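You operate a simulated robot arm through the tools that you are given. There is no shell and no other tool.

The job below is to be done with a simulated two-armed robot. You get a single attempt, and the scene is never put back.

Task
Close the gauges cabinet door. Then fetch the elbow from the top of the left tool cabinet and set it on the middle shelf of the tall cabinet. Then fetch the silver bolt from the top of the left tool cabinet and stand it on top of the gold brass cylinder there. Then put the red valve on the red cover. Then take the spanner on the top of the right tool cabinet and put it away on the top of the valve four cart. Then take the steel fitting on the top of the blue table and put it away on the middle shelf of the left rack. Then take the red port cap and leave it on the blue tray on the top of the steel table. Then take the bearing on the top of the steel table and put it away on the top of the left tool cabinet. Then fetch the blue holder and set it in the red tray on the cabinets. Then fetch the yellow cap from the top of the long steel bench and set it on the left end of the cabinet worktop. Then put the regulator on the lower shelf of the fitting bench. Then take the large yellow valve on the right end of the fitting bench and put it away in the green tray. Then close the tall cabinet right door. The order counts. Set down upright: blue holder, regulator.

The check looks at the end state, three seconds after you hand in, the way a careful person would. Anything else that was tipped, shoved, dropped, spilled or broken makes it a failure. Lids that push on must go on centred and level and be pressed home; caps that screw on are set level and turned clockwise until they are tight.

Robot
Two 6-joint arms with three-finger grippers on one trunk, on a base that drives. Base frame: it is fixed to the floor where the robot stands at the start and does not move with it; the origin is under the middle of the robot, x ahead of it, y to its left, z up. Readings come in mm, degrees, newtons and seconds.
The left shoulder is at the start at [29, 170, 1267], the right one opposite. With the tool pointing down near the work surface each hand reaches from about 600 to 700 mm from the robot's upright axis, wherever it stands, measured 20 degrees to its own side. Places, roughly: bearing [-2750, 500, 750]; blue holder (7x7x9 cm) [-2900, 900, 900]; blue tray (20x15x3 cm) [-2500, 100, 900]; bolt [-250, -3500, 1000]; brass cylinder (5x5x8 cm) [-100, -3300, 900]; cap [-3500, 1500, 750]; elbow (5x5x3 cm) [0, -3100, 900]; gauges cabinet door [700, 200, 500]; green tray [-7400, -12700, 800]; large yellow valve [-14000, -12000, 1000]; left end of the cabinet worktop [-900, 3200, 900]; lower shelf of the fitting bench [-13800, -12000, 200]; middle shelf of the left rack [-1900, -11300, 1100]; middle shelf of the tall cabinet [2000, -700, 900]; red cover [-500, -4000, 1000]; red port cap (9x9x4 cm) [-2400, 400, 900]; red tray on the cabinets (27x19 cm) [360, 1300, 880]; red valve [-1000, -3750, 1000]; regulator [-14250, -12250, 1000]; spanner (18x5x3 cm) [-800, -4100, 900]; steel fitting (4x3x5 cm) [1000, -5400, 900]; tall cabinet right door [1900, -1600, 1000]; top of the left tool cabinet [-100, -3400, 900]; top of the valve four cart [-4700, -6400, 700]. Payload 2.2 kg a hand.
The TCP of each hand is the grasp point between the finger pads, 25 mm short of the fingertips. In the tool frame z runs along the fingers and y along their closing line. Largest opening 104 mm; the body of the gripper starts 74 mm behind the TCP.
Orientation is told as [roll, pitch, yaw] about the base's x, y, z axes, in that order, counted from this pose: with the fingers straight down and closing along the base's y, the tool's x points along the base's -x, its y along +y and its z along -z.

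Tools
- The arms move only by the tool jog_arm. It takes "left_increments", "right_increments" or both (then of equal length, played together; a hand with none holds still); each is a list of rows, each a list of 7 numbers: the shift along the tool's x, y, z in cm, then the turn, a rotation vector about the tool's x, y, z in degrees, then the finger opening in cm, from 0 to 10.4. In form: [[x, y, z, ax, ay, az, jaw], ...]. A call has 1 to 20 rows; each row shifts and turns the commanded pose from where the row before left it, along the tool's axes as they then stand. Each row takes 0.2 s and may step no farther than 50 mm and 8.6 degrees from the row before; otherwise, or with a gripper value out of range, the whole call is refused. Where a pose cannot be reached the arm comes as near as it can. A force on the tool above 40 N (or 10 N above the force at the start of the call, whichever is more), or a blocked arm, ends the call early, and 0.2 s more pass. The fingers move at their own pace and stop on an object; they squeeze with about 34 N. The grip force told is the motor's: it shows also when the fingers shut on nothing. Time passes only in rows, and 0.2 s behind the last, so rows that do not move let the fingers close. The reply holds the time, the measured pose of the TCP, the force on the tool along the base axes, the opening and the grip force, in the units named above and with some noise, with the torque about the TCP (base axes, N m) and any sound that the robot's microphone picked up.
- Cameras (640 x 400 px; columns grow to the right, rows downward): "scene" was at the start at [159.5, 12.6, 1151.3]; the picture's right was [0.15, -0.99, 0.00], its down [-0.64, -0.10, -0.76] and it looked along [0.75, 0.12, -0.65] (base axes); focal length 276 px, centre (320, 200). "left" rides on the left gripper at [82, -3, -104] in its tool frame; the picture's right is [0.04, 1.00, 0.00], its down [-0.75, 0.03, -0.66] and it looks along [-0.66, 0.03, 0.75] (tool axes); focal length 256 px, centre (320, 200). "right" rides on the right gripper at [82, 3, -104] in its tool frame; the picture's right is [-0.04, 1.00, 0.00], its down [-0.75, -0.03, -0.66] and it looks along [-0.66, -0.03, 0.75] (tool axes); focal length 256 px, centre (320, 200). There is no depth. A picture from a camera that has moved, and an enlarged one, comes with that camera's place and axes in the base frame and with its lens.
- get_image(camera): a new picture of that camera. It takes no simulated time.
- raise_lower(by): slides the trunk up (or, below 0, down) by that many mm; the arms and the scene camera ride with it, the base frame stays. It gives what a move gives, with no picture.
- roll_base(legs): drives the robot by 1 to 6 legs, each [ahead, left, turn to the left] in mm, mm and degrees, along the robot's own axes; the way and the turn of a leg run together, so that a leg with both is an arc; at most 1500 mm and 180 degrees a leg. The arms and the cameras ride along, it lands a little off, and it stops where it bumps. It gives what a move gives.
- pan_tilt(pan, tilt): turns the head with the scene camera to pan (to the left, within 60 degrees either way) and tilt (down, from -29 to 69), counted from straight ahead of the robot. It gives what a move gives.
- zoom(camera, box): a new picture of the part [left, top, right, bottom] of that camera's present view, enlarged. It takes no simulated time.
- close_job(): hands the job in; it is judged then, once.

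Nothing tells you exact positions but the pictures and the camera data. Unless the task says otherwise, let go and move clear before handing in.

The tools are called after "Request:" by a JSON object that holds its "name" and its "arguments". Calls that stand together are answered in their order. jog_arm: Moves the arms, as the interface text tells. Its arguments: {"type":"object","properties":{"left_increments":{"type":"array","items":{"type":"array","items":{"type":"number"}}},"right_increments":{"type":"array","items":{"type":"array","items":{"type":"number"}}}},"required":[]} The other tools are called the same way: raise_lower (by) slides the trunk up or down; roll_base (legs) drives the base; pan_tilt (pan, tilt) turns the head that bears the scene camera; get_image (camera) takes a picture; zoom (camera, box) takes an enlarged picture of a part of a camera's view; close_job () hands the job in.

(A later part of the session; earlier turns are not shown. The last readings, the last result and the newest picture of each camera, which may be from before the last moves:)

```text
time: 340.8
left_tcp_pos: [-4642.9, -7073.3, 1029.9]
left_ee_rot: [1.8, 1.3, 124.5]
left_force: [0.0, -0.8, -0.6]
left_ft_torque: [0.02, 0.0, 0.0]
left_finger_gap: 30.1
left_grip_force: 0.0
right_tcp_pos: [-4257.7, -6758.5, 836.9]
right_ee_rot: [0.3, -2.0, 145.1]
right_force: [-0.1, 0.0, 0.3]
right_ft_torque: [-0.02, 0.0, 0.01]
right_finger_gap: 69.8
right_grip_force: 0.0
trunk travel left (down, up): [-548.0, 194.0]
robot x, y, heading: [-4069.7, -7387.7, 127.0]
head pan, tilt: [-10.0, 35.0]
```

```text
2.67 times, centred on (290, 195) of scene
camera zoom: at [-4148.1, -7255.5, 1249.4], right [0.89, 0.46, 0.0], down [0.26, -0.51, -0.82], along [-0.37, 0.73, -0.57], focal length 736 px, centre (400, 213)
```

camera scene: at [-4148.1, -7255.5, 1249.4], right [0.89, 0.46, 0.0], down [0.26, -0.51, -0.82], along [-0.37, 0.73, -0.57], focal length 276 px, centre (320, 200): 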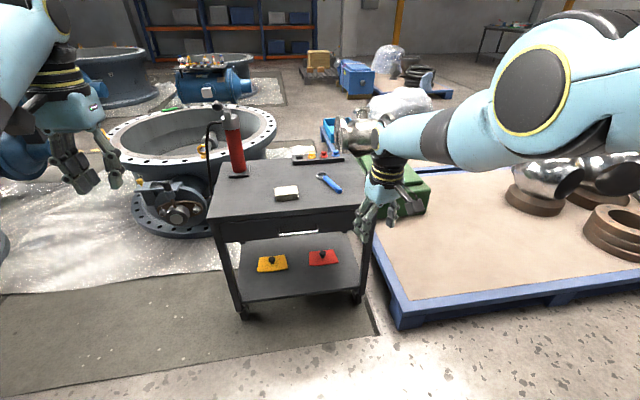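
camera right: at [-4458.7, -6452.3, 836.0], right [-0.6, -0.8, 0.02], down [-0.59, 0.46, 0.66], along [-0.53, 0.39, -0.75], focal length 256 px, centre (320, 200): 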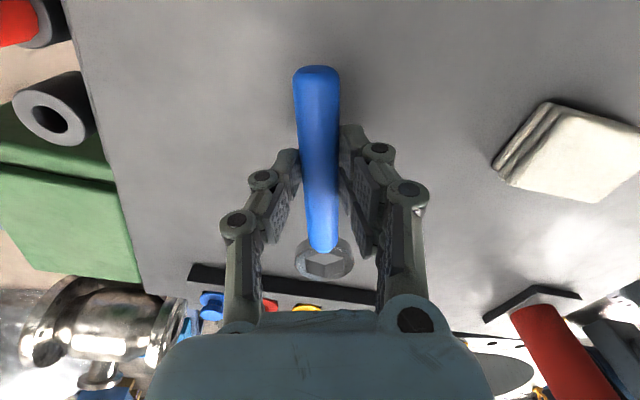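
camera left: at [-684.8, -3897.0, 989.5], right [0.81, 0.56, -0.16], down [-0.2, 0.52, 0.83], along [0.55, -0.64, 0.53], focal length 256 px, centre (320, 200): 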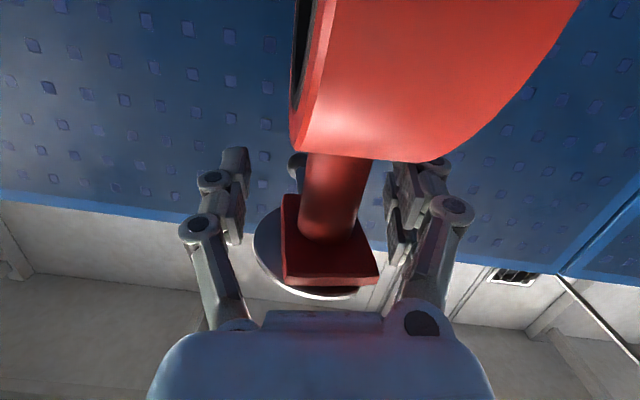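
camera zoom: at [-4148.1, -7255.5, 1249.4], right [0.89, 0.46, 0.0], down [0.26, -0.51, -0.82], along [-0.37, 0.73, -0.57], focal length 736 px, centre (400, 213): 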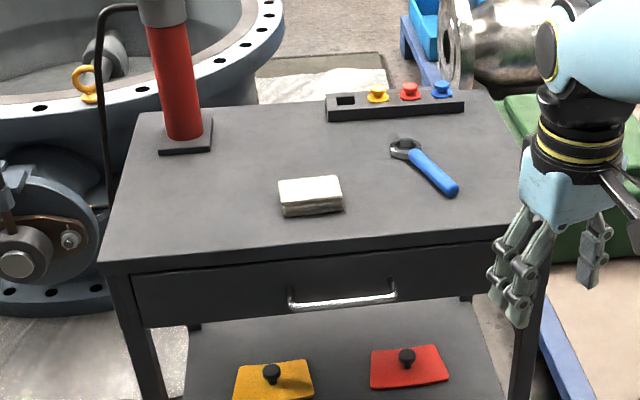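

The spanner lies on the cart's top. Next: the steel fitting on the blue table. I drive back along the aisle and look at the table.

Request:
{"name": "raise_lower", "arguments": {"by": 150}}

Request:
{"name": "roll_base", "arguments": {"legs": [[0, 0, -77], [1180, 0, 0], [0, 0, -20], [1400, 0, 0], [1400, 0, 0], [0, 0, -30]]}}

Request:
{"name": "pan_tilt", "arguments": {"pan": 0, "tilt": 15}}

Request:
{"name": "get_image", "arguments": {"camera": "scene"}}

Request:
{"name": "zoom", "arguments": {"camera": "scene", "box": [220, 130, 440, 260]}}

```text
time: 342.6
left_tcp_pos: [-4644.2, -7073.0, 1179.5]
left_ee_rot: [1.7, 1.4, 124.5]
left_force: [-0.1, -1.1, -0.5]
left_ft_torque: [0.02, 0.06, -0.04]
left_finger_gap: 29.9
left_grip_force: 0.1
right_tcp_pos: [-4257.0, -6758.8, 990.0]
right_ee_rot: [0.2, -2.4, 145.1]
right_force: [-0.5, 0.2, -0.1]
right_ft_torque: [-0.02, -0.01, 0.02]
right_finger_gap: 69.8
right_grip_force: 0.0
trunk travel left (down, up): [-698.0, 44.0]
robot x, y, heading: [-4064.2, -7393.6, 126.9]
head pan, tilt: [-10.0, 35.0]
```

```text
time: 367.6
left_tcp_pos: [-198.4, -4995.5, 1179.6]
left_ee_rot: [1.9, 1.3, -5.7]
left_force: [0.6, -0.4, -0.3]
left_ft_torque: [-0.02, -0.01, 0.02]
left_finger_gap: 29.7
left_grip_force: 0.0
right_tcp_pos: [-206.7, -5494.2, 990.1]
right_ee_rot: [0.3, -2.4, 14.9]
right_force: [0.0, 1.0, -0.2]
right_ft_torque: [-0.01, -0.01, -0.02]
right_finger_gap: 69.9
right_grip_force: 0.0
trunk travel left (down, up): [-698.0, 44.0]
robot x, y, heading: [-813.5, -5229.7, -3.4]
head pan, tilt: [-10.0, 35.0]
```

```text
time: 368.4
left_tcp_pos: [-198.1, -4996.4, 1179.9]
left_ee_rot: [1.8, 1.4, -5.7]
left_force: [-0.7, 0.2, -0.3]
left_ft_torque: [0.0, -0.01, 0.0]
left_finger_gap: 29.8
left_grip_force: 0.0
right_tcp_pos: [-207.5, -5493.9, 991.2]
right_ee_rot: [0.3, -2.4, 14.8]
right_force: [0.5, 0.0, 0.0]
right_ft_torque: [0.01, 0.0, -0.01]
right_finger_gap: 70.2
right_grip_force: 0.1
trunk travel left (down, up): [-698.0, 44.0]
robot x, y, heading: [-810.7, -5228.6, -3.2]
head pan, tilt: [0.0, 15.0]
```

```text
taken
camera scene: at [-645.3, -5239.7, 1431.8], right [-0.06, -1.0, 0.0], down [-0.26, 0.01, -0.97], along [0.96, -0.05, -0.26], focal length 276 px, centre (320, 200)
```

scene: 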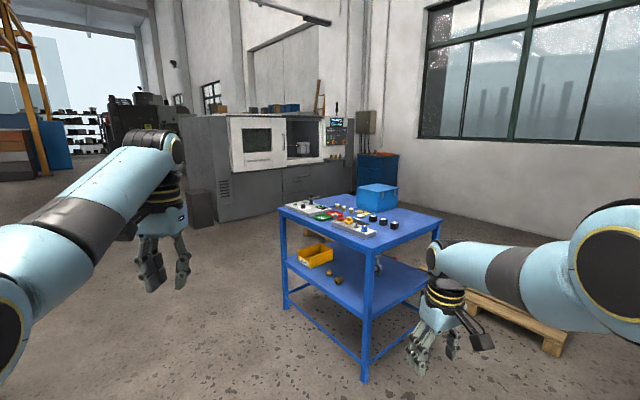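

```text
2.91 times, centred on (330, 195) of scene
camera zoom: at [-645.3, -5239.7, 1431.8], right [-0.06, -1.0, 0.0], down [-0.26, 0.01, -0.97], along [0.96, -0.05, -0.26], focal length 802 px, centre (291, 214)
```

zoom: 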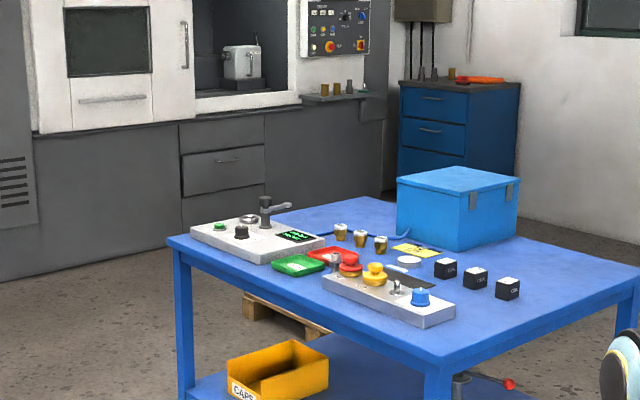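

The blue table has many small parts. I zoom to identify the steel fitting (4×3×5 cm).

Request:
{"name": "zoom", "arguments": {"camera": "scene", "box": [280, 185, 390, 245]}}

Request:
{"name": "zoom", "arguments": {"camera": "scene", "box": [315, 200, 370, 235]}}

```text
5.82 times, centred on (335, 215) of scene
camera zoom: at [-645.3, -5239.7, 1431.8], right [-0.06, -1.0, 0.0], down [-0.26, 0.01, -0.97], along [0.96, -0.05, -0.26], focal length 1605 px, centre (233, 113)
```

zoom: 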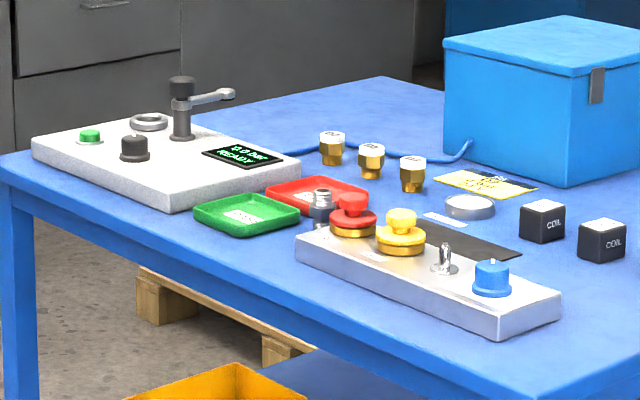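

```text
11.43 times, centred on (342, 218) of scene
camera zoom: at [-645.3, -5239.7, 1431.8], right [-0.06, -1.0, 0.0], down [-0.26, 0.01, -0.97], along [0.96, -0.05, -0.26], focal length 3153 px, centre (63, 0)
```

zoom: 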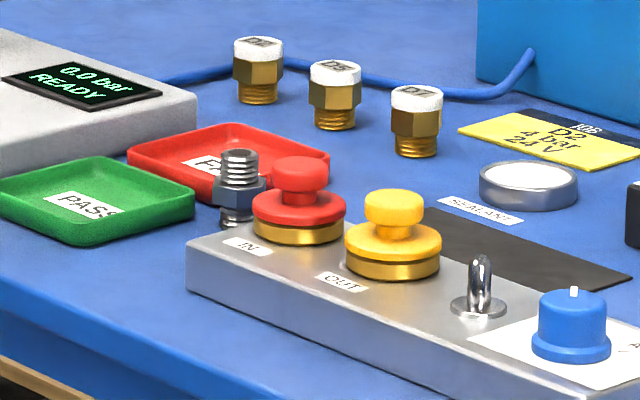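

The steel fitting is the hex nipple standing right beside the end of the grey panel. I drive to the front of the table for a closer look.

Request:
{"name": "roll_base", "arguments": {"legs": [[0, 0, 29.3], [1383, 0, 0], [0, 0, -82]]}}

Request:
{"name": "pan_tilt", "arguments": {"pan": 0, "tilt": 30}}

Request:
{"name": "get_image", "arguments": {"camera": "scene"}}

Request:
{"name": "zoom", "arguments": {"camera": "scene", "box": [230, 130, 400, 230]}}

```text
time: 380.3
left_tcp_pos: [993.9, -4969.9, 1179.9]
left_ee_rot: [1.8, 1.4, -58.7]
left_force: [-0.9, -0.2, -1.2]
left_ft_torque: [-0.01, 0.01, 0.01]
left_finger_gap: 29.8
left_grip_force: 0.1
right_tcp_pos: [592.2, -5261.2, 991.0]
right_ee_rot: [0.2, -2.4, -38.1]
right_force: [-0.4, 0.2, -0.9]
right_ft_torque: [0.03, 0.0, 0.0]
right_finger_gap: 70.0
right_grip_force: 0.1
trunk travel left (down, up): [-698.0, 44.0]
robot x, y, heading: [436.6, -4622.1, -56.3]
head pan, tilt: [0.0, 15.0]
```

```text
time: 381.1
left_tcp_pos: [995.3, -4968.1, 1179.7]
left_ee_rot: [1.8, 1.3, -58.7]
left_force: [0.2, -0.7, 0.7]
left_ft_torque: [-0.03, 0.0, 0.02]
left_finger_gap: 30.0
left_grip_force: 0.1
right_tcp_pos: [592.9, -5262.5, 990.6]
right_ee_rot: [0.4, -2.4, -38.1]
right_force: [0.0, -0.8, -0.8]
right_ft_torque: [-0.01, -0.01, 0.02]
right_finger_gap: 69.7
right_grip_force: 0.1
trunk travel left (down, up): [-698.0, 44.0]
robot x, y, heading: [433.2, -4621.8, -56.2]
head pan, tilt: [0.0, 30.0]
```

```text
taken
camera scene: at [530.7, -4754.9, 1407.8], right [-0.83, -0.56, 0.0], down [-0.28, 0.41, -0.87], along [0.48, -0.72, -0.5], focal length 276 px, centre (320, 200)
```

scene: 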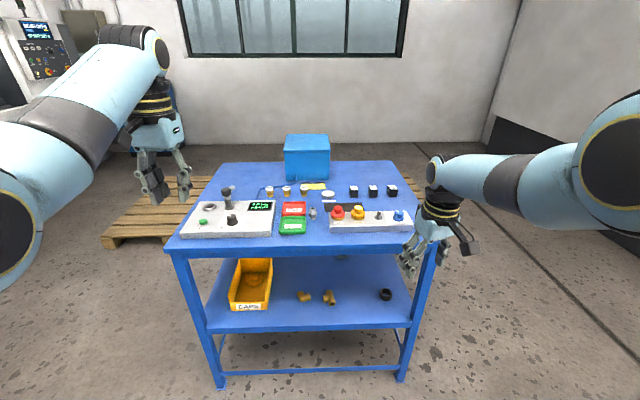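

```text
3.76 times, centred on (315, 180) of scene
camera zoom: at [530.7, -4754.9, 1407.8], right [-0.83, -0.56, 0.0], down [-0.28, 0.41, -0.87], along [0.48, -0.72, -0.5], focal length 1038 px, centre (339, 275)
```

zoom: 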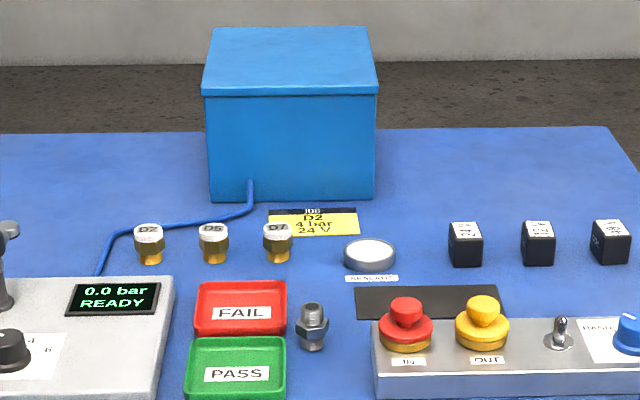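

Seen from the front, the fitting stands between the FAIL tray (8 mm gap) and the panel (36 mm gap), so I must close front-to-back. I turn the right hand by 72° so its fingers close along the depth direction.

Request:
{"name": "jog_arm", "arguments": {"right_increments": [[0, 0, 0, 0, 2.4, -8, 7], [0, 0, 0, 0, 0, -8, 7], [0, 0, 0, 0, 0, -8, 7], [0, 0, 0, 0, 0, -8, 7], [0, 0, 0, 0, 0, -8, 7], [0, 0, 0, 0, 0, -8, 7], [0, 0, 0, 0, 0, -8, 7], [0, 0, 0, 0, 0, -8, 7], [0, 0, 0, 0, 0, -8, 7]]}}

Request:
{"name": "roll_base", "arguments": {"legs": [[361, 249, 0]]}}

Request:
{"name": "get_image", "arguments": {"camera": "right"}}

Request:
{"name": "get_image", "arguments": {"camera": "scene"}}

```text
time: 383.1
left_tcp_pos: [995.1, -4969.1, 1178.1]
left_ee_rot: [1.7, 1.4, -58.7]
left_force: [0.0, -0.5, 0.0]
left_ft_torque: [-0.02, 0.04, 0.02]
left_finger_gap: 30.0
left_grip_force: 0.0
right_tcp_pos: [588.0, -5257.5, 995.0]
right_ee_rot: [0.0, 0.0, 34.1]
right_force: [-0.9, -0.9, 0.1]
right_ft_torque: [0.04, -0.04, 0.01]
right_finger_gap: 69.9
right_grip_force: 0.0
right hand out of reach, approached as far as the arm can: row 1
trunk travel left (down, up): [-698.0, 44.0]
robot x, y, heading: [435.2, -4621.6, -56.4]
head pan, tilt: [0.0, 30.0]
```

```text
time: 385.8
left_tcp_pos: [1400.1, -5139.6, 1180.4]
left_ee_rot: [1.7, 1.5, -59.1]
left_force: [-0.3, 0.5, -0.9]
left_ft_torque: [-0.01, -0.01, -0.01]
left_finger_gap: 29.9
left_grip_force: 0.0
right_tcp_pos: [990.8, -5423.6, 993.8]
right_ee_rot: [0.0, -0.1, 33.6]
right_force: [0.4, 1.2, -0.7]
right_ft_torque: [0.01, -0.03, 0.0]
right_finger_gap: 69.8
right_grip_force: 0.0
trunk travel left (down, up): [-698.0, 44.0]
robot x, y, heading: [844.7, -4784.0, -56.4]
head pan, tilt: [0.0, 30.0]
```

```text
taken
camera right: at [922.5, -5466.3, 1097.1], right [-0.52, 0.85, 0.0], down [0.64, 0.39, 0.66], along [0.56, 0.34, -0.75], focal length 256 px, centre (320, 200)
```

right: 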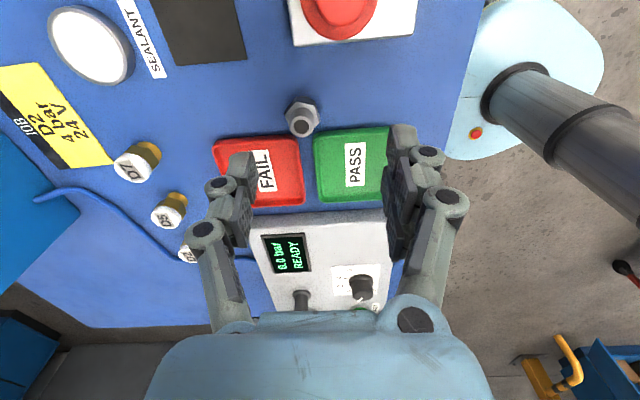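

```text
taken
camera scene: at [938.1, -4921.2, 1407.7], right [-0.83, -0.55, 0.0], down [-0.28, 0.42, -0.87], along [0.48, -0.72, -0.5], focal length 276 px, centre (320, 200)
```

scene: 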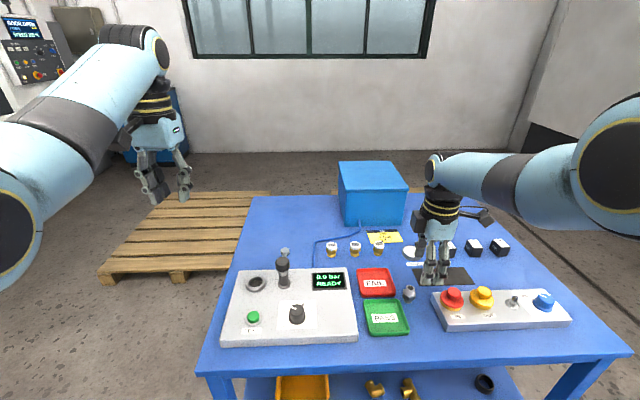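

The fitting is at about (1008, -5434). I shift over it and go down with the trunk.

Request:
{"name": "jog_arm", "arguments": {"right_increments": [[-0.85, -1.75, 0, 0, 0, 0, 7]]}}

Request:
{"name": "raise_lower", "arguments": {"by": -70}}

Request:
{"name": "get_image", "arguments": {"camera": "right"}}

Request:
{"name": "zoom", "arguments": {"camera": "scene", "box": [350, 190, 500, 310]}}

```text
time: 386.2
left_tcp_pos: [1400.1, -5137.4, 1179.4]
left_ee_rot: [1.7, 1.3, -59.2]
left_force: [0.8, 1.1, -0.5]
left_ft_torque: [0.02, 0.02, 0.01]
left_finger_gap: 30.0
left_grip_force: 0.0
right_tcp_pos: [999.3, -5420.8, 1001.1]
right_ee_rot: [0.0, -0.1, 33.5]
right_force: [0.6, -0.8, 0.9]
right_ft_torque: [-0.02, 0.01, -0.01]
right_finger_gap: 69.8
right_grip_force: 0.1
right hand out of reach, approached as far as the arm can: row 1
trunk travel left (down, up): [-698.0, 44.0]
robot x, y, heading: [845.5, -4786.4, -56.5]
head pan, tilt: [0.0, 30.0]
```

```text
time: 387.2
left_tcp_pos: [1400.3, -5138.2, 1109.9]
left_ee_rot: [1.8, 1.2, -59.1]
left_force: [-0.2, -0.1, -0.1]
left_ft_torque: [-0.01, 0.02, 0.03]
left_finger_gap: 30.0
left_grip_force: 0.0
right_tcp_pos: [999.5, -5420.1, 932.2]
right_ee_rot: [0.0, -0.1, 33.7]
right_force: [-0.4, 0.6, 0.0]
right_ft_torque: [-0.04, -0.01, -0.01]
right_finger_gap: 70.0
right_grip_force: 0.0
trunk travel left (down, up): [-628.0, 114.0]
robot x, y, heading: [848.6, -4787.5, -56.4]
head pan, tilt: [0.0, 30.0]
```

```text
taken
camera right: at [929.6, -5463.5, 1034.9], right [-0.52, 0.85, 0.0], down [0.64, 0.39, 0.66], along [0.56, 0.34, -0.75], focal length 256 px, centre (320, 200)
```

right: 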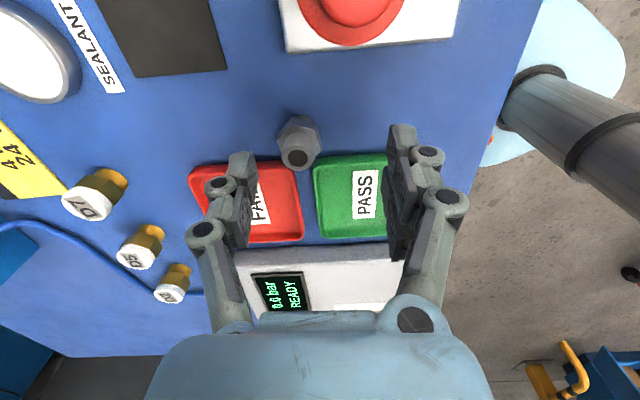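

```text
3.33 times, centred on (425, 250) of scene
camera zoom: at [937.8, -4921.0, 1337.7], right [-0.83, -0.55, 0.0], down [-0.28, 0.42, -0.87], along [0.48, -0.72, -0.5], focal length 920 px, centre (-30, 33)
```

zoom: 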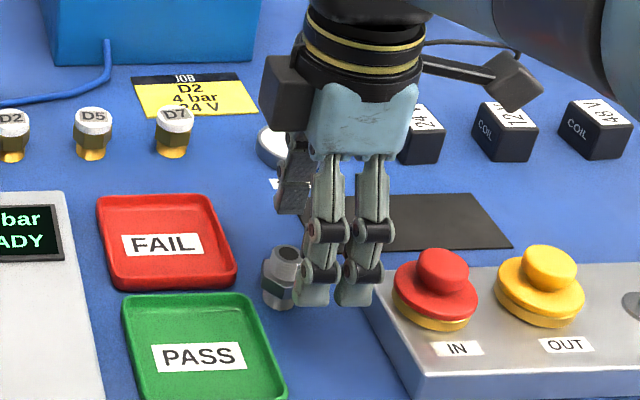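

I use the base for the last 15 mm forward.

Request:
{"name": "roll_base", "arguments": {"legs": [[15.5, 0, 0]]}}

Request:
{"name": "raise_lower", "arguments": {"by": -25}}

Request:
{"name": "get_image", "arguments": {"camera": "right"}}

Request:
{"name": "zoom", "arguments": {"camera": "scene", "box": [350, 170, 500, 290]}}

```text
time: 388.0
left_tcp_pos: [1408.6, -5150.3, 1109.7]
left_ee_rot: [1.8, 1.3, -59.1]
left_force: [-0.2, -0.4, -0.2]
left_ft_torque: [0.0, -0.04, -0.05]
left_finger_gap: 30.0
left_grip_force: 0.0
right_tcp_pos: [1006.4, -5433.3, 931.4]
right_ee_rot: [0.0, -0.1, 33.6]
right_force: [-1.5, 0.1, 0.2]
right_ft_torque: [-0.01, -0.02, 0.0]
right_finger_gap: 70.1
right_grip_force: 0.1
trunk travel left (down, up): [-628.0, 114.0]
robot x, y, heading: [856.7, -4799.2, -56.4]
head pan, tilt: [0.0, 30.0]
```

```text
time: 388.7
left_tcp_pos: [1408.4, -5150.5, 1085.5]
left_ee_rot: [1.7, 1.3, -59.1]
left_force: [-0.3, 0.5, -0.3]
left_ft_torque: [-0.04, -0.02, 0.0]
left_finger_gap: 29.7
left_grip_force: 0.2
right_tcp_pos: [1007.0, -5432.7, 907.5]
right_ee_rot: [-0.1, -0.1, 33.6]
right_force: [0.2, -0.6, -0.5]
right_ft_torque: [0.04, -0.03, -0.06]
right_finger_gap: 69.9
right_grip_force: 0.1
trunk travel left (down, up): [-603.0, 139.0]
robot x, y, heading: [853.2, -4796.4, -56.6]
head pan, tilt: [0.0, 30.0]
```

```text
taken
camera right: at [937.8, -5476.0, 1009.7], right [-0.52, 0.85, 0.0], down [0.64, 0.39, 0.66], along [0.56, 0.34, -0.75], focal length 256 px, centre (320, 200)
```

right: 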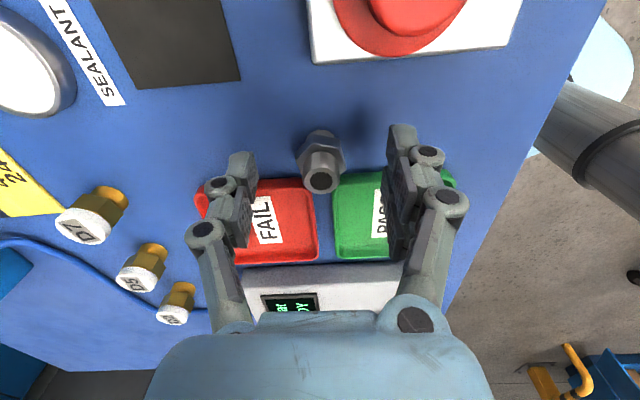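

```text
3.33 times, centred on (425, 230) of scene
camera zoom: at [946.0, -4933.6, 1312.5], right [-0.83, -0.55, 0.0], down [-0.28, 0.42, -0.87], along [0.48, -0.72, -0.5], focal length 920 px, centre (-30, 100)
```

zoom: 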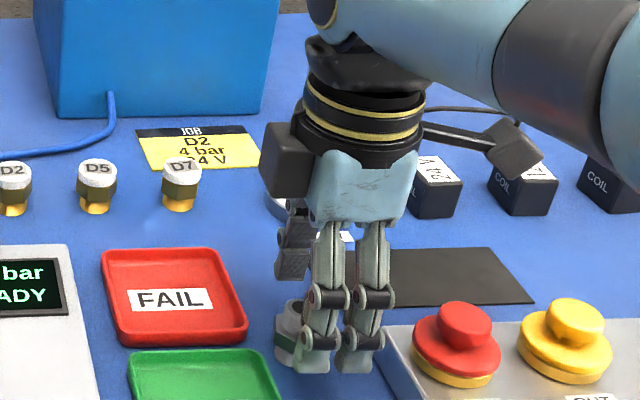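

Triangulating both views puts the table at z ≈ 848 and the fitting 7 mm further toward the trays. I correct and lower.

Request:
{"name": "jog_arm", "arguments": {"right_increments": [[-0.7, -0.15, 0, 0, 0, 0, 7]]}}

Request:
{"name": "raise_lower", "arguments": {"by": -22}}

Request:
{"name": "get_image", "arguments": {"camera": "right"}}

Request:
{"name": "zoom", "arguments": {"camera": "scene", "box": [350, 160, 500, 280]}}

```text
time: 389.1
left_tcp_pos: [1409.3, -5151.1, 1084.7]
left_ee_rot: [1.7, 1.4, -59.2]
left_force: [1.0, -0.5, -0.5]
left_ft_torque: [0.02, 0.0, 0.0]
left_finger_gap: 29.9
left_grip_force: 0.1
right_tcp_pos: [1015.6, -5430.9, 906.8]
right_ee_rot: [-0.1, -0.1, 33.5]
right_force: [-0.1, -0.1, -0.3]
right_ft_torque: [0.01, -0.04, -0.01]
right_finger_gap: 69.9
right_grip_force: 0.0
trunk travel left (down, up): [-603.0, 139.0]
robot x, y, heading: [856.5, -4798.5, -56.3]
head pan, tilt: [0.0, 30.0]
```

```text
time: 389.8
left_tcp_pos: [1408.1, -5150.1, 1063.4]
left_ee_rot: [1.8, 1.4, -59.1]
left_force: [0.2, -0.2, -0.6]
left_ft_torque: [0.03, 0.0, 0.04]
left_finger_gap: 29.7
left_grip_force: 0.1
right_tcp_pos: [1013.8, -5430.6, 884.8]
right_ee_rot: [0.1, -0.2, 33.4]
right_force: [-1.6, -1.5, -0.7]
right_ft_torque: [-0.08, 0.02, 0.08]
right_finger_gap: 69.8
right_grip_force: 0.0
trunk travel left (down, up): [-581.0, 161.0]
robot x, y, heading: [857.3, -4795.6, -56.1]
head pan, tilt: [0.0, 30.0]
```

```text
taken
camera right: at [944.0, -5473.2, 987.5], right [-0.52, 0.85, 0.0], down [0.64, 0.39, 0.66], along [0.56, 0.34, -0.75], focal length 256 px, centre (320, 200)
```

right: 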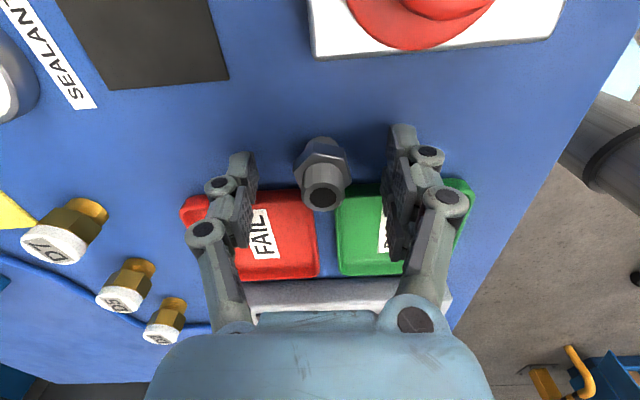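

```text
3.33 times, centred on (425, 220) of scene
camera zoom: at [945.8, -4933.7, 1290.4], right [-0.83, -0.55, 0.0], down [-0.28, 0.42, -0.87], along [0.48, -0.72, -0.5], focal length 920 px, centre (-30, 133)
```

zoom: 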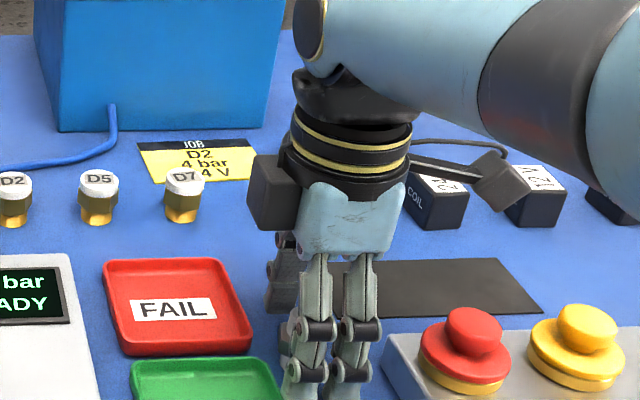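

The fingers straddle the fitting with room to the trays. I lower slightly and close.

Request:
{"name": "raise_lower", "arguments": {"by": -5}}

Request:
{"name": "jog_arm", "arguments": {"right_increments": [[0, 0, 0, 0, 0, 0, 5.5], [0, 0, 0, 0, 0, 0, 4.2], [0, 0, 0, 0, 0, 0, 3], [0, 0, 0, 0, 0, 0, 1.5], [0, 0, 0, 0, 0, 0, 1.5]]}}

Request:
{"name": "get_image", "arguments": {"camera": "right"}}

```text
time: 390.3
left_tcp_pos: [1408.5, -5151.2, 1057.7]
left_ee_rot: [1.8, 1.4, -59.1]
left_force: [0.2, -1.0, 0.2]
left_ft_torque: [0.01, -0.01, 0.02]
left_finger_gap: 29.9
left_grip_force: 0.1
right_tcp_pos: [1013.3, -5430.4, 880.8]
right_ee_rot: [0.1, -0.1, 33.5]
right_force: [-1.2, -1.5, -1.2]
right_ft_torque: [-0.09, 0.01, 0.07]
right_finger_gap: 69.8
right_grip_force: 0.1
trunk travel left (down, up): [-576.0, 166.0]
robot x, y, heading: [855.0, -4798.3, -56.6]
head pan, tilt: [0.0, 30.0]
```

```text
time: 391.5
left_tcp_pos: [1410.4, -5150.9, 1057.6]
left_ee_rot: [1.7, 1.5, -59.1]
left_force: [1.0, -0.4, -0.3]
left_ft_torque: [0.0, 0.01, 0.02]
left_finger_gap: 29.9
left_grip_force: 0.0
right_tcp_pos: [1014.3, -5429.5, 879.5]
right_ee_rot: [0.1, 0.0, 33.5]
right_force: [0.2, 0.6, 0.5]
right_ft_torque: [0.01, -0.01, -0.01]
right_finger_gap: 27.0
right_grip_force: 33.6
trunk travel left (down, up): [-576.0, 166.0]
robot x, y, heading: [851.9, -4796.3, -56.6]
head pan, tilt: [0.0, 30.0]
```

```text
taken
camera right: at [944.8, -5473.2, 982.6], right [-0.52, 0.85, 0.0], down [0.64, 0.39, 0.66], along [0.56, 0.34, -0.75], focal length 256 px, centre (320, 200)
```

right: 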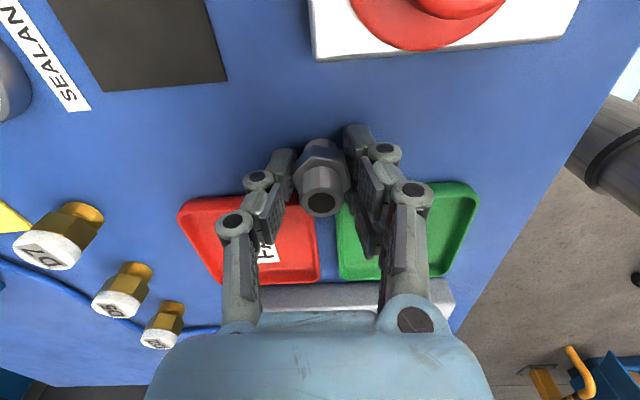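

Gripped at 27 mm. I lift.

Request:
{"name": "raise_lower", "arguments": {"by": 120}}

Request:
{"name": "get_image", "arguments": {"camera": "right"}}

Request:
{"name": "roll_base", "arguments": {"legs": [[-450, 0, 0]]}}

Request:
{"name": "get_image", "arguments": {"camera": "scene"}}

```text
time: 393.0
left_tcp_pos: [1410.1, -5151.4, 1177.3]
left_ee_rot: [1.7, 1.4, -59.1]
left_force: [-0.1, -0.3, -0.6]
left_ft_torque: [0.02, 0.01, 0.02]
left_finger_gap: 29.8
left_grip_force: 0.1
right_tcp_pos: [1012.8, -5430.6, 999.9]
right_ee_rot: [0.1, -0.1, 33.6]
right_force: [-0.1, -1.1, -1.6]
right_ft_torque: [0.01, -0.02, 0.0]
right_finger_gap: 27.1
right_grip_force: 34.0
trunk travel left (down, up): [-696.0, 46.0]
robot x, y, heading: [856.5, -4801.2, -56.5]
head pan, tilt: [0.0, 30.0]
```

```text
taken
camera right: at [944.6, -5473.5, 1102.1], right [-0.52, 0.85, 0.0], down [0.64, 0.39, 0.66], along [0.56, 0.34, -0.75], focal length 256 px, centre (320, 200)
```

right: 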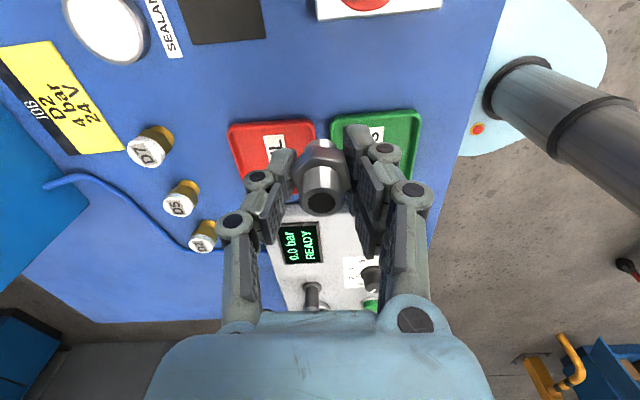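

```text
time: 395.8
left_tcp_pos: [1160.2, -4772.8, 1176.8]
left_ee_rot: [1.7, 1.4, -59.0]
left_force: [0.2, 0.2, -0.2]
left_ft_torque: [0.02, -0.02, 0.03]
left_finger_gap: 29.8
left_grip_force: 0.1
right_tcp_pos: [765.6, -5054.0, 999.5]
right_ee_rot: [-0.1, 0.0, 33.7]
right_force: [-0.3, -1.0, -0.5]
right_ft_torque: [-0.01, -0.03, 0.02]
right_finger_gap: 26.9
right_grip_force: 34.1
trunk travel left (down, up): [-696.0, 46.0]
robot x, y, heading: [604.6, -4423.0, -56.4]
head pan, tilt: [0.0, 30.0]
```

```text
taken
camera scene: at [696.5, -4556.8, 1405.7], right [-0.83, -0.55, 0.0], down [-0.28, 0.42, -0.87], along [0.48, -0.72, -0.5], focal length 276 px, centre (320, 200)
```

scene: 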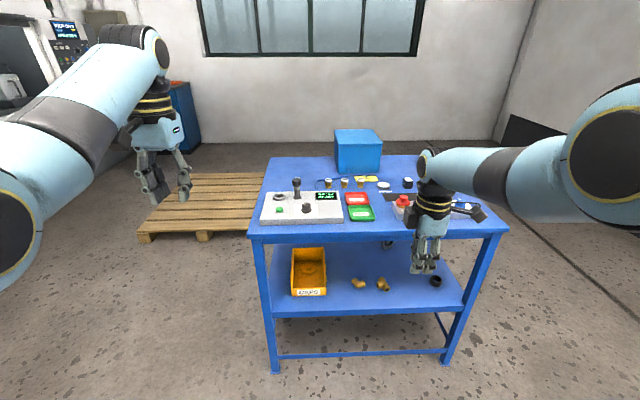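

The fitting is held. Now to the left rack near (-1900, -11300); I return to the aisle and look south for it.

Request:
{"name": "roll_base", "arguments": {"legs": [[0, 0, -99.8], [1400, 0, 0], [0, 0, 5], [1400, 0, 0], [0, 0, 60]]}}

Request:
{"name": "pan_tilt", "arguments": {"pan": 0, "tilt": 10}}

Request:
{"name": "get_image", "arguments": {"camera": "scene"}}

Request:
{"name": "pan_tilt", "arguments": {"pan": -30, "tilt": 10}}

Request:
{"name": "get_image", "arguments": {"camera": "scene"}}

```text
time: 416.5
left_tcp_pos: [-1591.2, -6272.4, 1176.9]
left_ee_rot: [1.8, 1.4, -93.1]
left_force: [0.4, 0.5, -0.1]
left_ft_torque: [-0.04, -0.05, 0.01]
left_finger_gap: 29.9
left_grip_force: 0.0
right_tcp_pos: [-2073.5, -6283.8, 999.0]
right_ee_rot: [0.0, 0.0, -0.4]
right_force: [0.1, -0.5, -1.1]
right_ft_torque: [-0.03, 0.05, 0.01]
right_finger_gap: 26.2
right_grip_force: 34.2
trunk travel left (down, up): [-696.0, 46.0]
robot x, y, heading: [-1851.5, -5669.0, -90.5]
head pan, tilt: [0.0, 30.0]
```

```text
time: 417.3
left_tcp_pos: [-1591.1, -6273.8, 1177.5]
left_ee_rot: [1.8, 1.4, -93.1]
left_force: [-0.8, 0.2, 0.0]
left_ft_torque: [0.01, 0.0, 0.01]
left_finger_gap: 30.0
left_grip_force: 0.1
right_tcp_pos: [-2074.5, -6283.1, 1000.0]
right_ee_rot: [0.0, -0.2, -0.5]
right_force: [-0.5, -0.3, -0.9]
right_ft_torque: [-0.02, 0.02, 0.0]
right_finger_gap: 26.3
right_grip_force: 33.8
trunk travel left (down, up): [-696.0, 46.0]
robot x, y, heading: [-1850.4, -5671.8, -90.4]
head pan, tilt: [0.0, 10.0]
```

```text
taken
camera scene: at [-1851.5, -5834.3, 1437.9], right [-1.0, 0.01, 0.0], down [0.0, 0.17, -0.98], along [-0.01, -0.98, -0.18], focal length 276 px, centre (320, 200)
```

scene: 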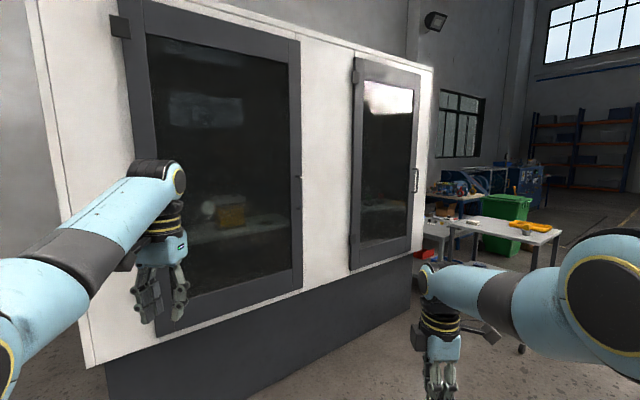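

```text
time: 418.3
left_tcp_pos: [-1589.5, -6272.1, 1178.2]
left_ee_rot: [1.7, 1.3, -93.1]
left_force: [0.5, -0.4, 0.1]
left_ft_torque: [-0.01, 0.02, -0.01]
left_finger_gap: 29.8
left_grip_force: 0.0
right_tcp_pos: [-2073.3, -6282.4, 999.5]
right_ee_rot: [0.1, -0.1, -0.4]
right_force: [-0.6, -0.5, -1.4]
right_ft_torque: [-0.03, 0.0, 0.01]
right_finger_gap: 26.2
right_grip_force: 33.8
trunk travel left (down, up): [-696.0, 46.0]
robot x, y, heading: [-1851.9, -5668.9, -90.5]
head pan, tilt: [-30.0, 10.0]
```

```text
taken
camera scene: at [-1897.7, -5821.5, 1438.0], right [-0.86, 0.51, 0.0], down [0.09, 0.15, -0.98], along [-0.5, -0.85, -0.17], focal length 276 px, centre (320, 200)
```

scene: 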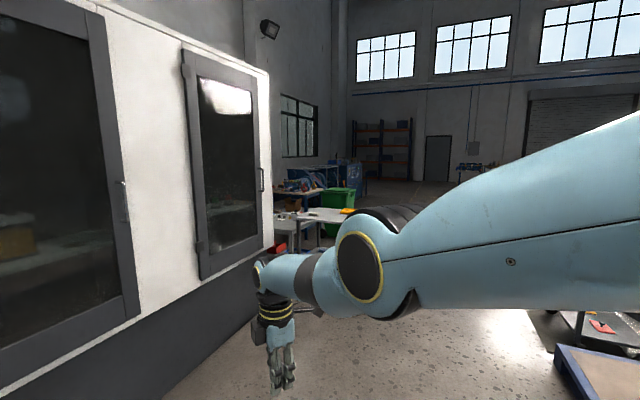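

The white machine hides the rack; I move further along the aisle and look past it.

Request:
{"name": "roll_base", "arguments": {"legs": [[0, 0, -55], [1450, 0, 0], [800, 0, 0], [0, 0, 65]]}}

Request:
{"name": "pan_tilt", "arguments": {"pan": 0, "tilt": 10}}

Request:
{"name": "get_image", "arguments": {"camera": "scene"}}

Request:
{"name": "pan_tilt", "arguments": {"pan": 35, "tilt": 10}}

Request:
{"name": "get_image", "arguments": {"camera": "scene"}}

```text
time: 434.6
left_tcp_pos: [-3272.5, -7532.8, 1177.9]
left_ee_rot: [1.7, 1.4, -80.3]
left_force: [0.4, 0.1, 0.6]
left_ft_torque: [0.03, 0.01, -0.02]
left_finger_gap: 29.8
left_grip_force: 0.0
right_tcp_pos: [-3741.9, -7651.2, 999.2]
right_ee_rot: [0.0, -0.1, 12.5]
right_force: [-0.2, 0.3, -0.4]
right_ft_torque: [-0.03, 0.01, 0.01]
right_finger_gap: 24.8
right_grip_force: 34.3
trunk travel left (down, up): [-696.0, 46.0]
robot x, y, heading: [-3665.5, -7002.9, -77.8]
head pan, tilt: [-30.0, 10.0]
```

```text
time: 435.6
left_tcp_pos: [-3272.2, -7532.3, 1178.1]
left_ee_rot: [1.8, 1.4, -80.2]
left_force: [0.1, -0.7, -1.1]
left_ft_torque: [-0.03, 0.01, 0.0]
left_finger_gap: 30.1
left_grip_force: 0.1
right_tcp_pos: [-3741.3, -7650.8, 1000.3]
right_ee_rot: [0.1, -0.1, 12.5]
right_force: [-0.6, 0.4, -0.8]
right_ft_torque: [-0.01, 0.0, -0.02]
right_finger_gap: 24.6
right_grip_force: 34.2
trunk travel left (down, up): [-696.0, 46.0]
robot x, y, heading: [-3662.5, -7002.5, -77.4]
head pan, tilt: [0.0, 10.0]
```

```text
taken
camera scene: at [-3625.3, -7164.6, 1438.0], right [-0.98, -0.21, 0.0], down [-0.04, 0.17, -0.98], along [0.21, -0.96, -0.17], focal length 276 px, centre (320, 200)
```

scene: 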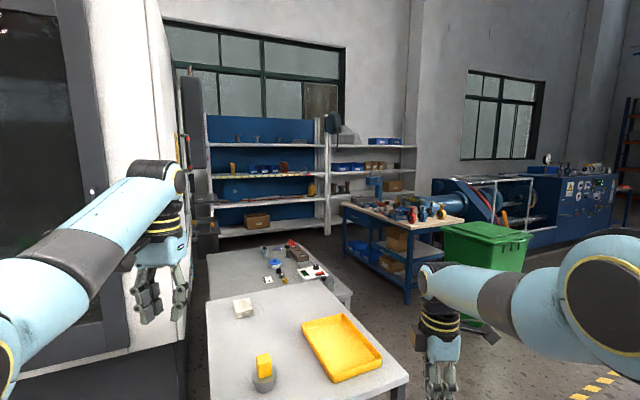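

```text
time: 436.6
left_tcp_pos: [-3272.4, -7532.4, 1177.7]
left_ee_rot: [1.7, 1.4, -80.1]
left_force: [0.6, 0.4, 0.4]
left_ft_torque: [0.02, 0.0, -0.02]
left_finger_gap: 29.7
left_grip_force: 0.0
right_tcp_pos: [-3741.0, -7651.7, 999.1]
right_ee_rot: [0.0, -0.2, 12.5]
right_force: [-0.1, 0.8, -0.9]
right_ft_torque: [0.0, -0.02, -0.01]
right_finger_gap: 24.8
right_grip_force: 33.9
trunk travel left (down, up): [-696.0, 46.0]
robot x, y, heading: [-3665.0, -7005.4, -77.7]
head pan, tilt: [35.0, 10.0]
```

```text
taken
camera scene: at [-3576.8, -7136.8, 1438.0], right [-0.68, -0.74, 0.0], down [-0.13, 0.12, -0.98], along [0.72, -0.67, -0.17], focal length 276 px, centre (320, 200)
```

scene: 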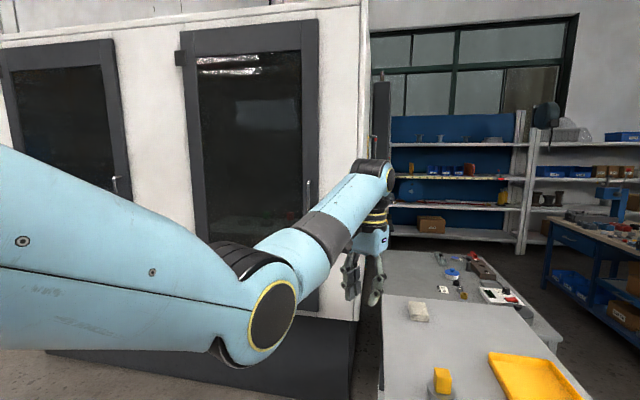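

I can see the left rack (blue back panel) beyond two worktables; its middle shelf is the one at about z 1100. The grip gap has shrunk a little, so I check the fitting in the hand first.

Request:
{"name": "get_image", "arguments": {"camera": "right"}}

Request:
{"name": "pan_tilt", "arguments": {"pan": 0, "tilt": 10}}

Request:
{"name": "zoom", "arguments": {"camera": "scene", "box": [190, 100, 430, 260]}}

```text
taken
camera right: at [-3821.6, -7666.1, 1102.3], right [-0.18, 0.98, 0.0], down [0.74, 0.13, 0.66], along [0.65, 0.12, -0.75], focal length 256 px, centre (320, 200)
```

right: 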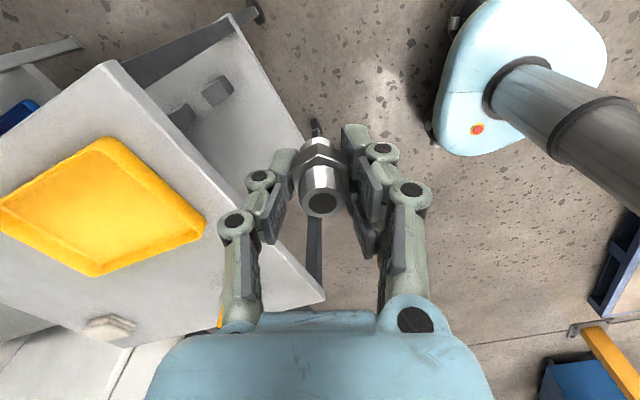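

```text
time: 437.6
left_tcp_pos: [-3272.8, -7533.6, 1178.2]
left_ee_rot: [1.7, 1.4, -80.2]
left_force: [-0.3, 0.0, -0.7]
left_ft_torque: [0.03, -0.01, -0.05]
left_finger_gap: 30.0
left_grip_force: 0.0
right_tcp_pos: [-3741.4, -7651.5, 998.1]
right_ee_rot: [0.0, -0.1, 12.5]
right_force: [-0.4, -0.4, -0.5]
right_ft_torque: [0.04, 0.03, -0.03]
right_finger_gap: 24.7
right_grip_force: 33.8
trunk travel left (down, up): [-696.0, 46.0]
robot x, y, heading: [-3663.2, -7004.4, -77.6]
head pan, tilt: [0.0, 10.0]
```

```text
2.50 times, centred on (310, 180) of scene
camera zoom: at [-3625.1, -7164.6, 1438.0], right [-0.98, -0.22, 0.0], down [-0.04, 0.17, -0.98], along [0.21, -0.96, -0.17], focal length 690 px, centre (345, 250)
```

zoom: 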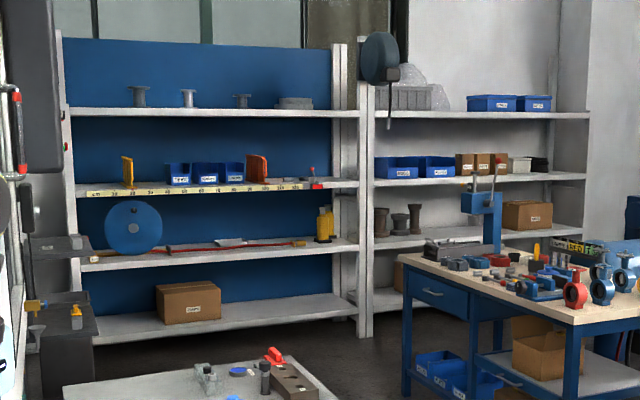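

The fitting is still firmly held (the hex just turned onto its flats). I drive around the tables toward the rack.

Request:
{"name": "roll_base", "arguments": {"legs": [[0, 0, -45.5], [1071, 0, 0], [0, 0, 57.5], [1450, 0, 0], [0, 0, 5]]}}

Request:
{"name": "get_image", "arguments": {"camera": "scene"}}

Request:
{"name": "pan_tilt", "arguments": {"pan": 0, "tilt": 20}}

Request:
{"name": "get_image", "arguments": {"camera": "scene"}}

```text
time: 455.1
left_tcp_pos: [-3088.3, -9598.4, 1177.5]
left_ee_rot: [1.7, 1.4, -61.8]
left_force: [-0.1, 0.2, -0.3]
left_ft_torque: [0.02, 0.01, -0.02]
left_finger_gap: 29.9
left_grip_force: 0.1
right_tcp_pos: [-3497.6, -9857.8, 998.3]
right_ee_rot: [0.1, -0.1, 30.8]
right_force: [-1.1, 0.6, -1.0]
right_ft_torque: [-0.04, -0.02, 0.02]
right_finger_gap: 24.1
right_grip_force: 33.9
trunk travel left (down, up): [-696.0, 46.0]
robot x, y, heading: [-3624.5, -9219.2, -59.4]
head pan, tilt: [0.0, 10.0]
```

```text
taken
camera scene: at [-3539.6, -9360.9, 1438.0], right [-0.86, -0.51, 0.0], down [-0.09, 0.15, -0.98], along [0.5, -0.85, -0.17], focal length 276 px, centre (320, 200)
```

scene: 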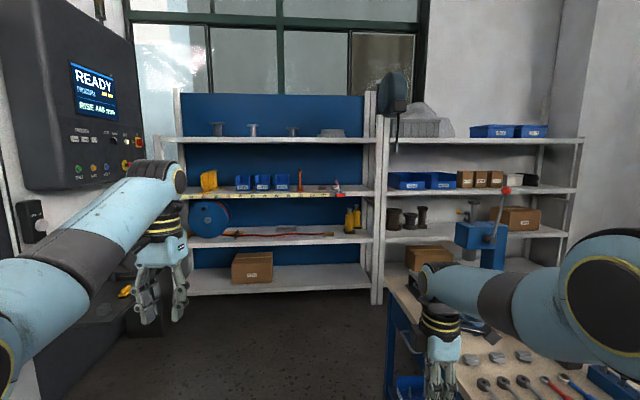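

```text
time: 455.8
left_tcp_pos: [-3088.2, -9597.5, 1177.9]
left_ee_rot: [1.7, 1.4, -61.9]
left_force: [0.4, 0.1, -0.7]
left_ft_torque: [0.0, 0.0, 0.01]
left_finger_gap: 29.8
left_grip_force: 0.0
right_tcp_pos: [-3497.4, -9857.2, 997.6]
right_ee_rot: [0.1, -0.1, 30.9]
right_force: [-0.9, -0.8, -1.2]
right_ft_torque: [-0.03, -0.01, -0.03]
right_finger_gap: 24.3
right_grip_force: 34.2
trunk travel left (down, up): [-696.0, 46.0]
robot x, y, heading: [-3624.7, -9219.6, -59.1]
head pan, tilt: [0.0, 20.0]
```

```text
taken
camera scene: at [-3539.4, -9360.9, 1421.8], right [-0.86, -0.51, 0.0], down [-0.18, 0.29, -0.94], along [0.48, -0.81, -0.34], focal length 276 px, centre (320, 200)
```

scene: 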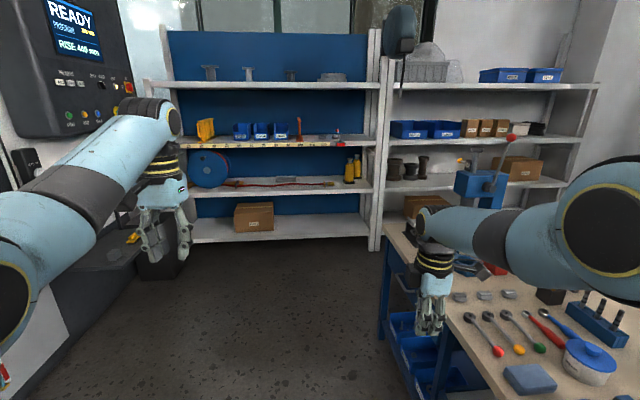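

The rack faces heading about -56°. I zoom on the middle shelf to choose a free spot.

Request:
{"name": "zoom", "arguments": {"camera": "scene", "box": [150, 70, 390, 220]}}

Request:
{"name": "zoom", "arguments": {"camera": "scene", "box": [160, 105, 380, 165]}}

```text
2.67 times, centred on (270, 145) of scene
camera zoom: at [-3539.4, -9360.9, 1421.8], right [-0.86, -0.51, 0.0], down [-0.18, 0.29, -0.94], along [0.48, -0.81, -0.34], focal length 736 px, centre (453, 347)
```

zoom: 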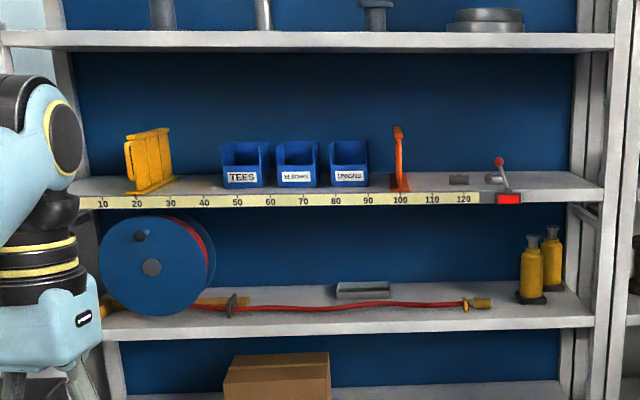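

```text
2.91 times, centred on (270, 135) of scene
camera zoom: at [-3539.4, -9360.9, 1421.8], right [-0.86, -0.51, 0.0], down [-0.18, 0.29, -0.94], along [0.48, -0.81, -0.34], focal length 802 px, centre (466, 389)
```

zoom: 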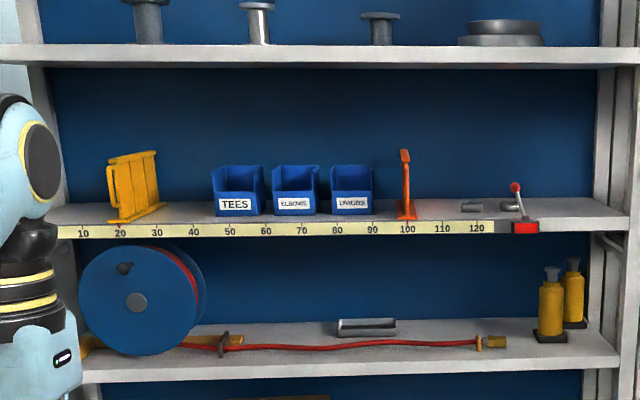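

Free gap at about mark 109 between the orange stand and the cylinder. To keep the idle left hand off the rack I'll approach with heading about -30°. I advance most of the way first.

Request:
{"name": "roll_base", "arguments": {"legs": [[1400, 60, 0], [300, 0, 0], [0, 0, 29]]}}

Request:
{"name": "pan_tilt", "arguments": {"pan": -20, "tilt": 20}}

Request:
{"name": "get_image", "arguments": {"camera": "scene"}}

Request:
{"name": "get_image", "arguments": {"camera": "right"}}

```text
time: 466.0
left_tcp_pos: [-2040.3, -10731.4, 1177.0]
left_ee_rot: [1.6, 1.5, -32.6]
left_force: [0.2, 0.0, -0.9]
left_ft_torque: [-0.01, -0.01, 0.0]
left_finger_gap: 29.7
left_grip_force: 0.1
right_tcp_pos: [-2268.0, -11159.0, 1000.2]
right_ee_rot: [0.1, -0.1, 60.2]
right_force: [0.0, -0.4, -1.8]
right_ft_torque: [0.0, 0.01, -0.01]
right_finger_gap: 23.7
right_grip_force: 34.4
trunk travel left (down, up): [-696.0, 46.0]
robot x, y, heading: [-2695.8, -10665.5, -29.8]
head pan, tilt: [0.0, 20.0]
```

```text
time: 466.8
left_tcp_pos: [-2040.2, -10730.9, 1177.7]
left_ee_rot: [1.7, 1.4, -32.5]
left_force: [-0.2, 0.4, -0.5]
left_ft_torque: [0.0, 0.03, 0.01]
left_finger_gap: 30.1
left_grip_force: 0.1
right_tcp_pos: [-2268.5, -11157.5, 999.7]
right_ee_rot: [0.1, 0.0, 60.3]
right_force: [0.0, 0.1, -0.8]
right_ft_torque: [-0.01, 0.0, -0.04]
right_finger_gap: 24.0
right_grip_force: 33.9
trunk travel left (down, up): [-696.0, 46.0]
robot x, y, heading: [-2695.2, -10664.5, -29.7]
head pan, tilt: [-20.0, 20.0]
```

```text
taken
camera scene: at [-2570.6, -10772.2, 1421.7], right [-0.76, -0.65, 0.0], down [-0.22, 0.26, -0.94], along [0.61, -0.72, -0.34], focal length 276 px, centre (320, 200)
```

scene: 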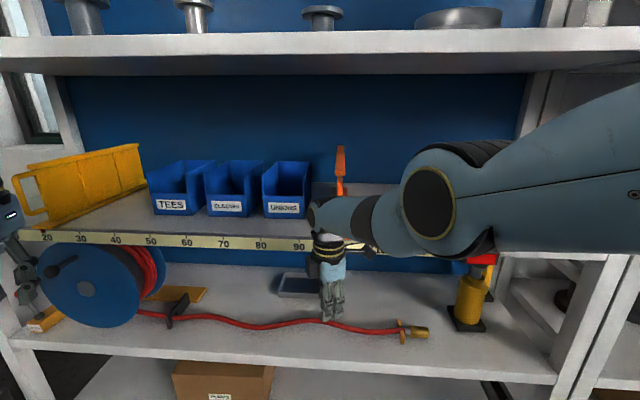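

```text
taken
camera right: at [-2311.8, -11228.3, 1102.2], right [-0.85, 0.53, 0.0], down [0.4, 0.64, 0.66], along [0.35, 0.56, -0.75], focal length 256 px, centre (320, 200)
```

right: 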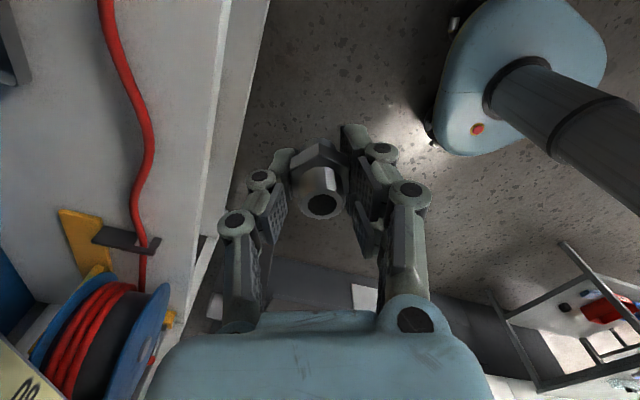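

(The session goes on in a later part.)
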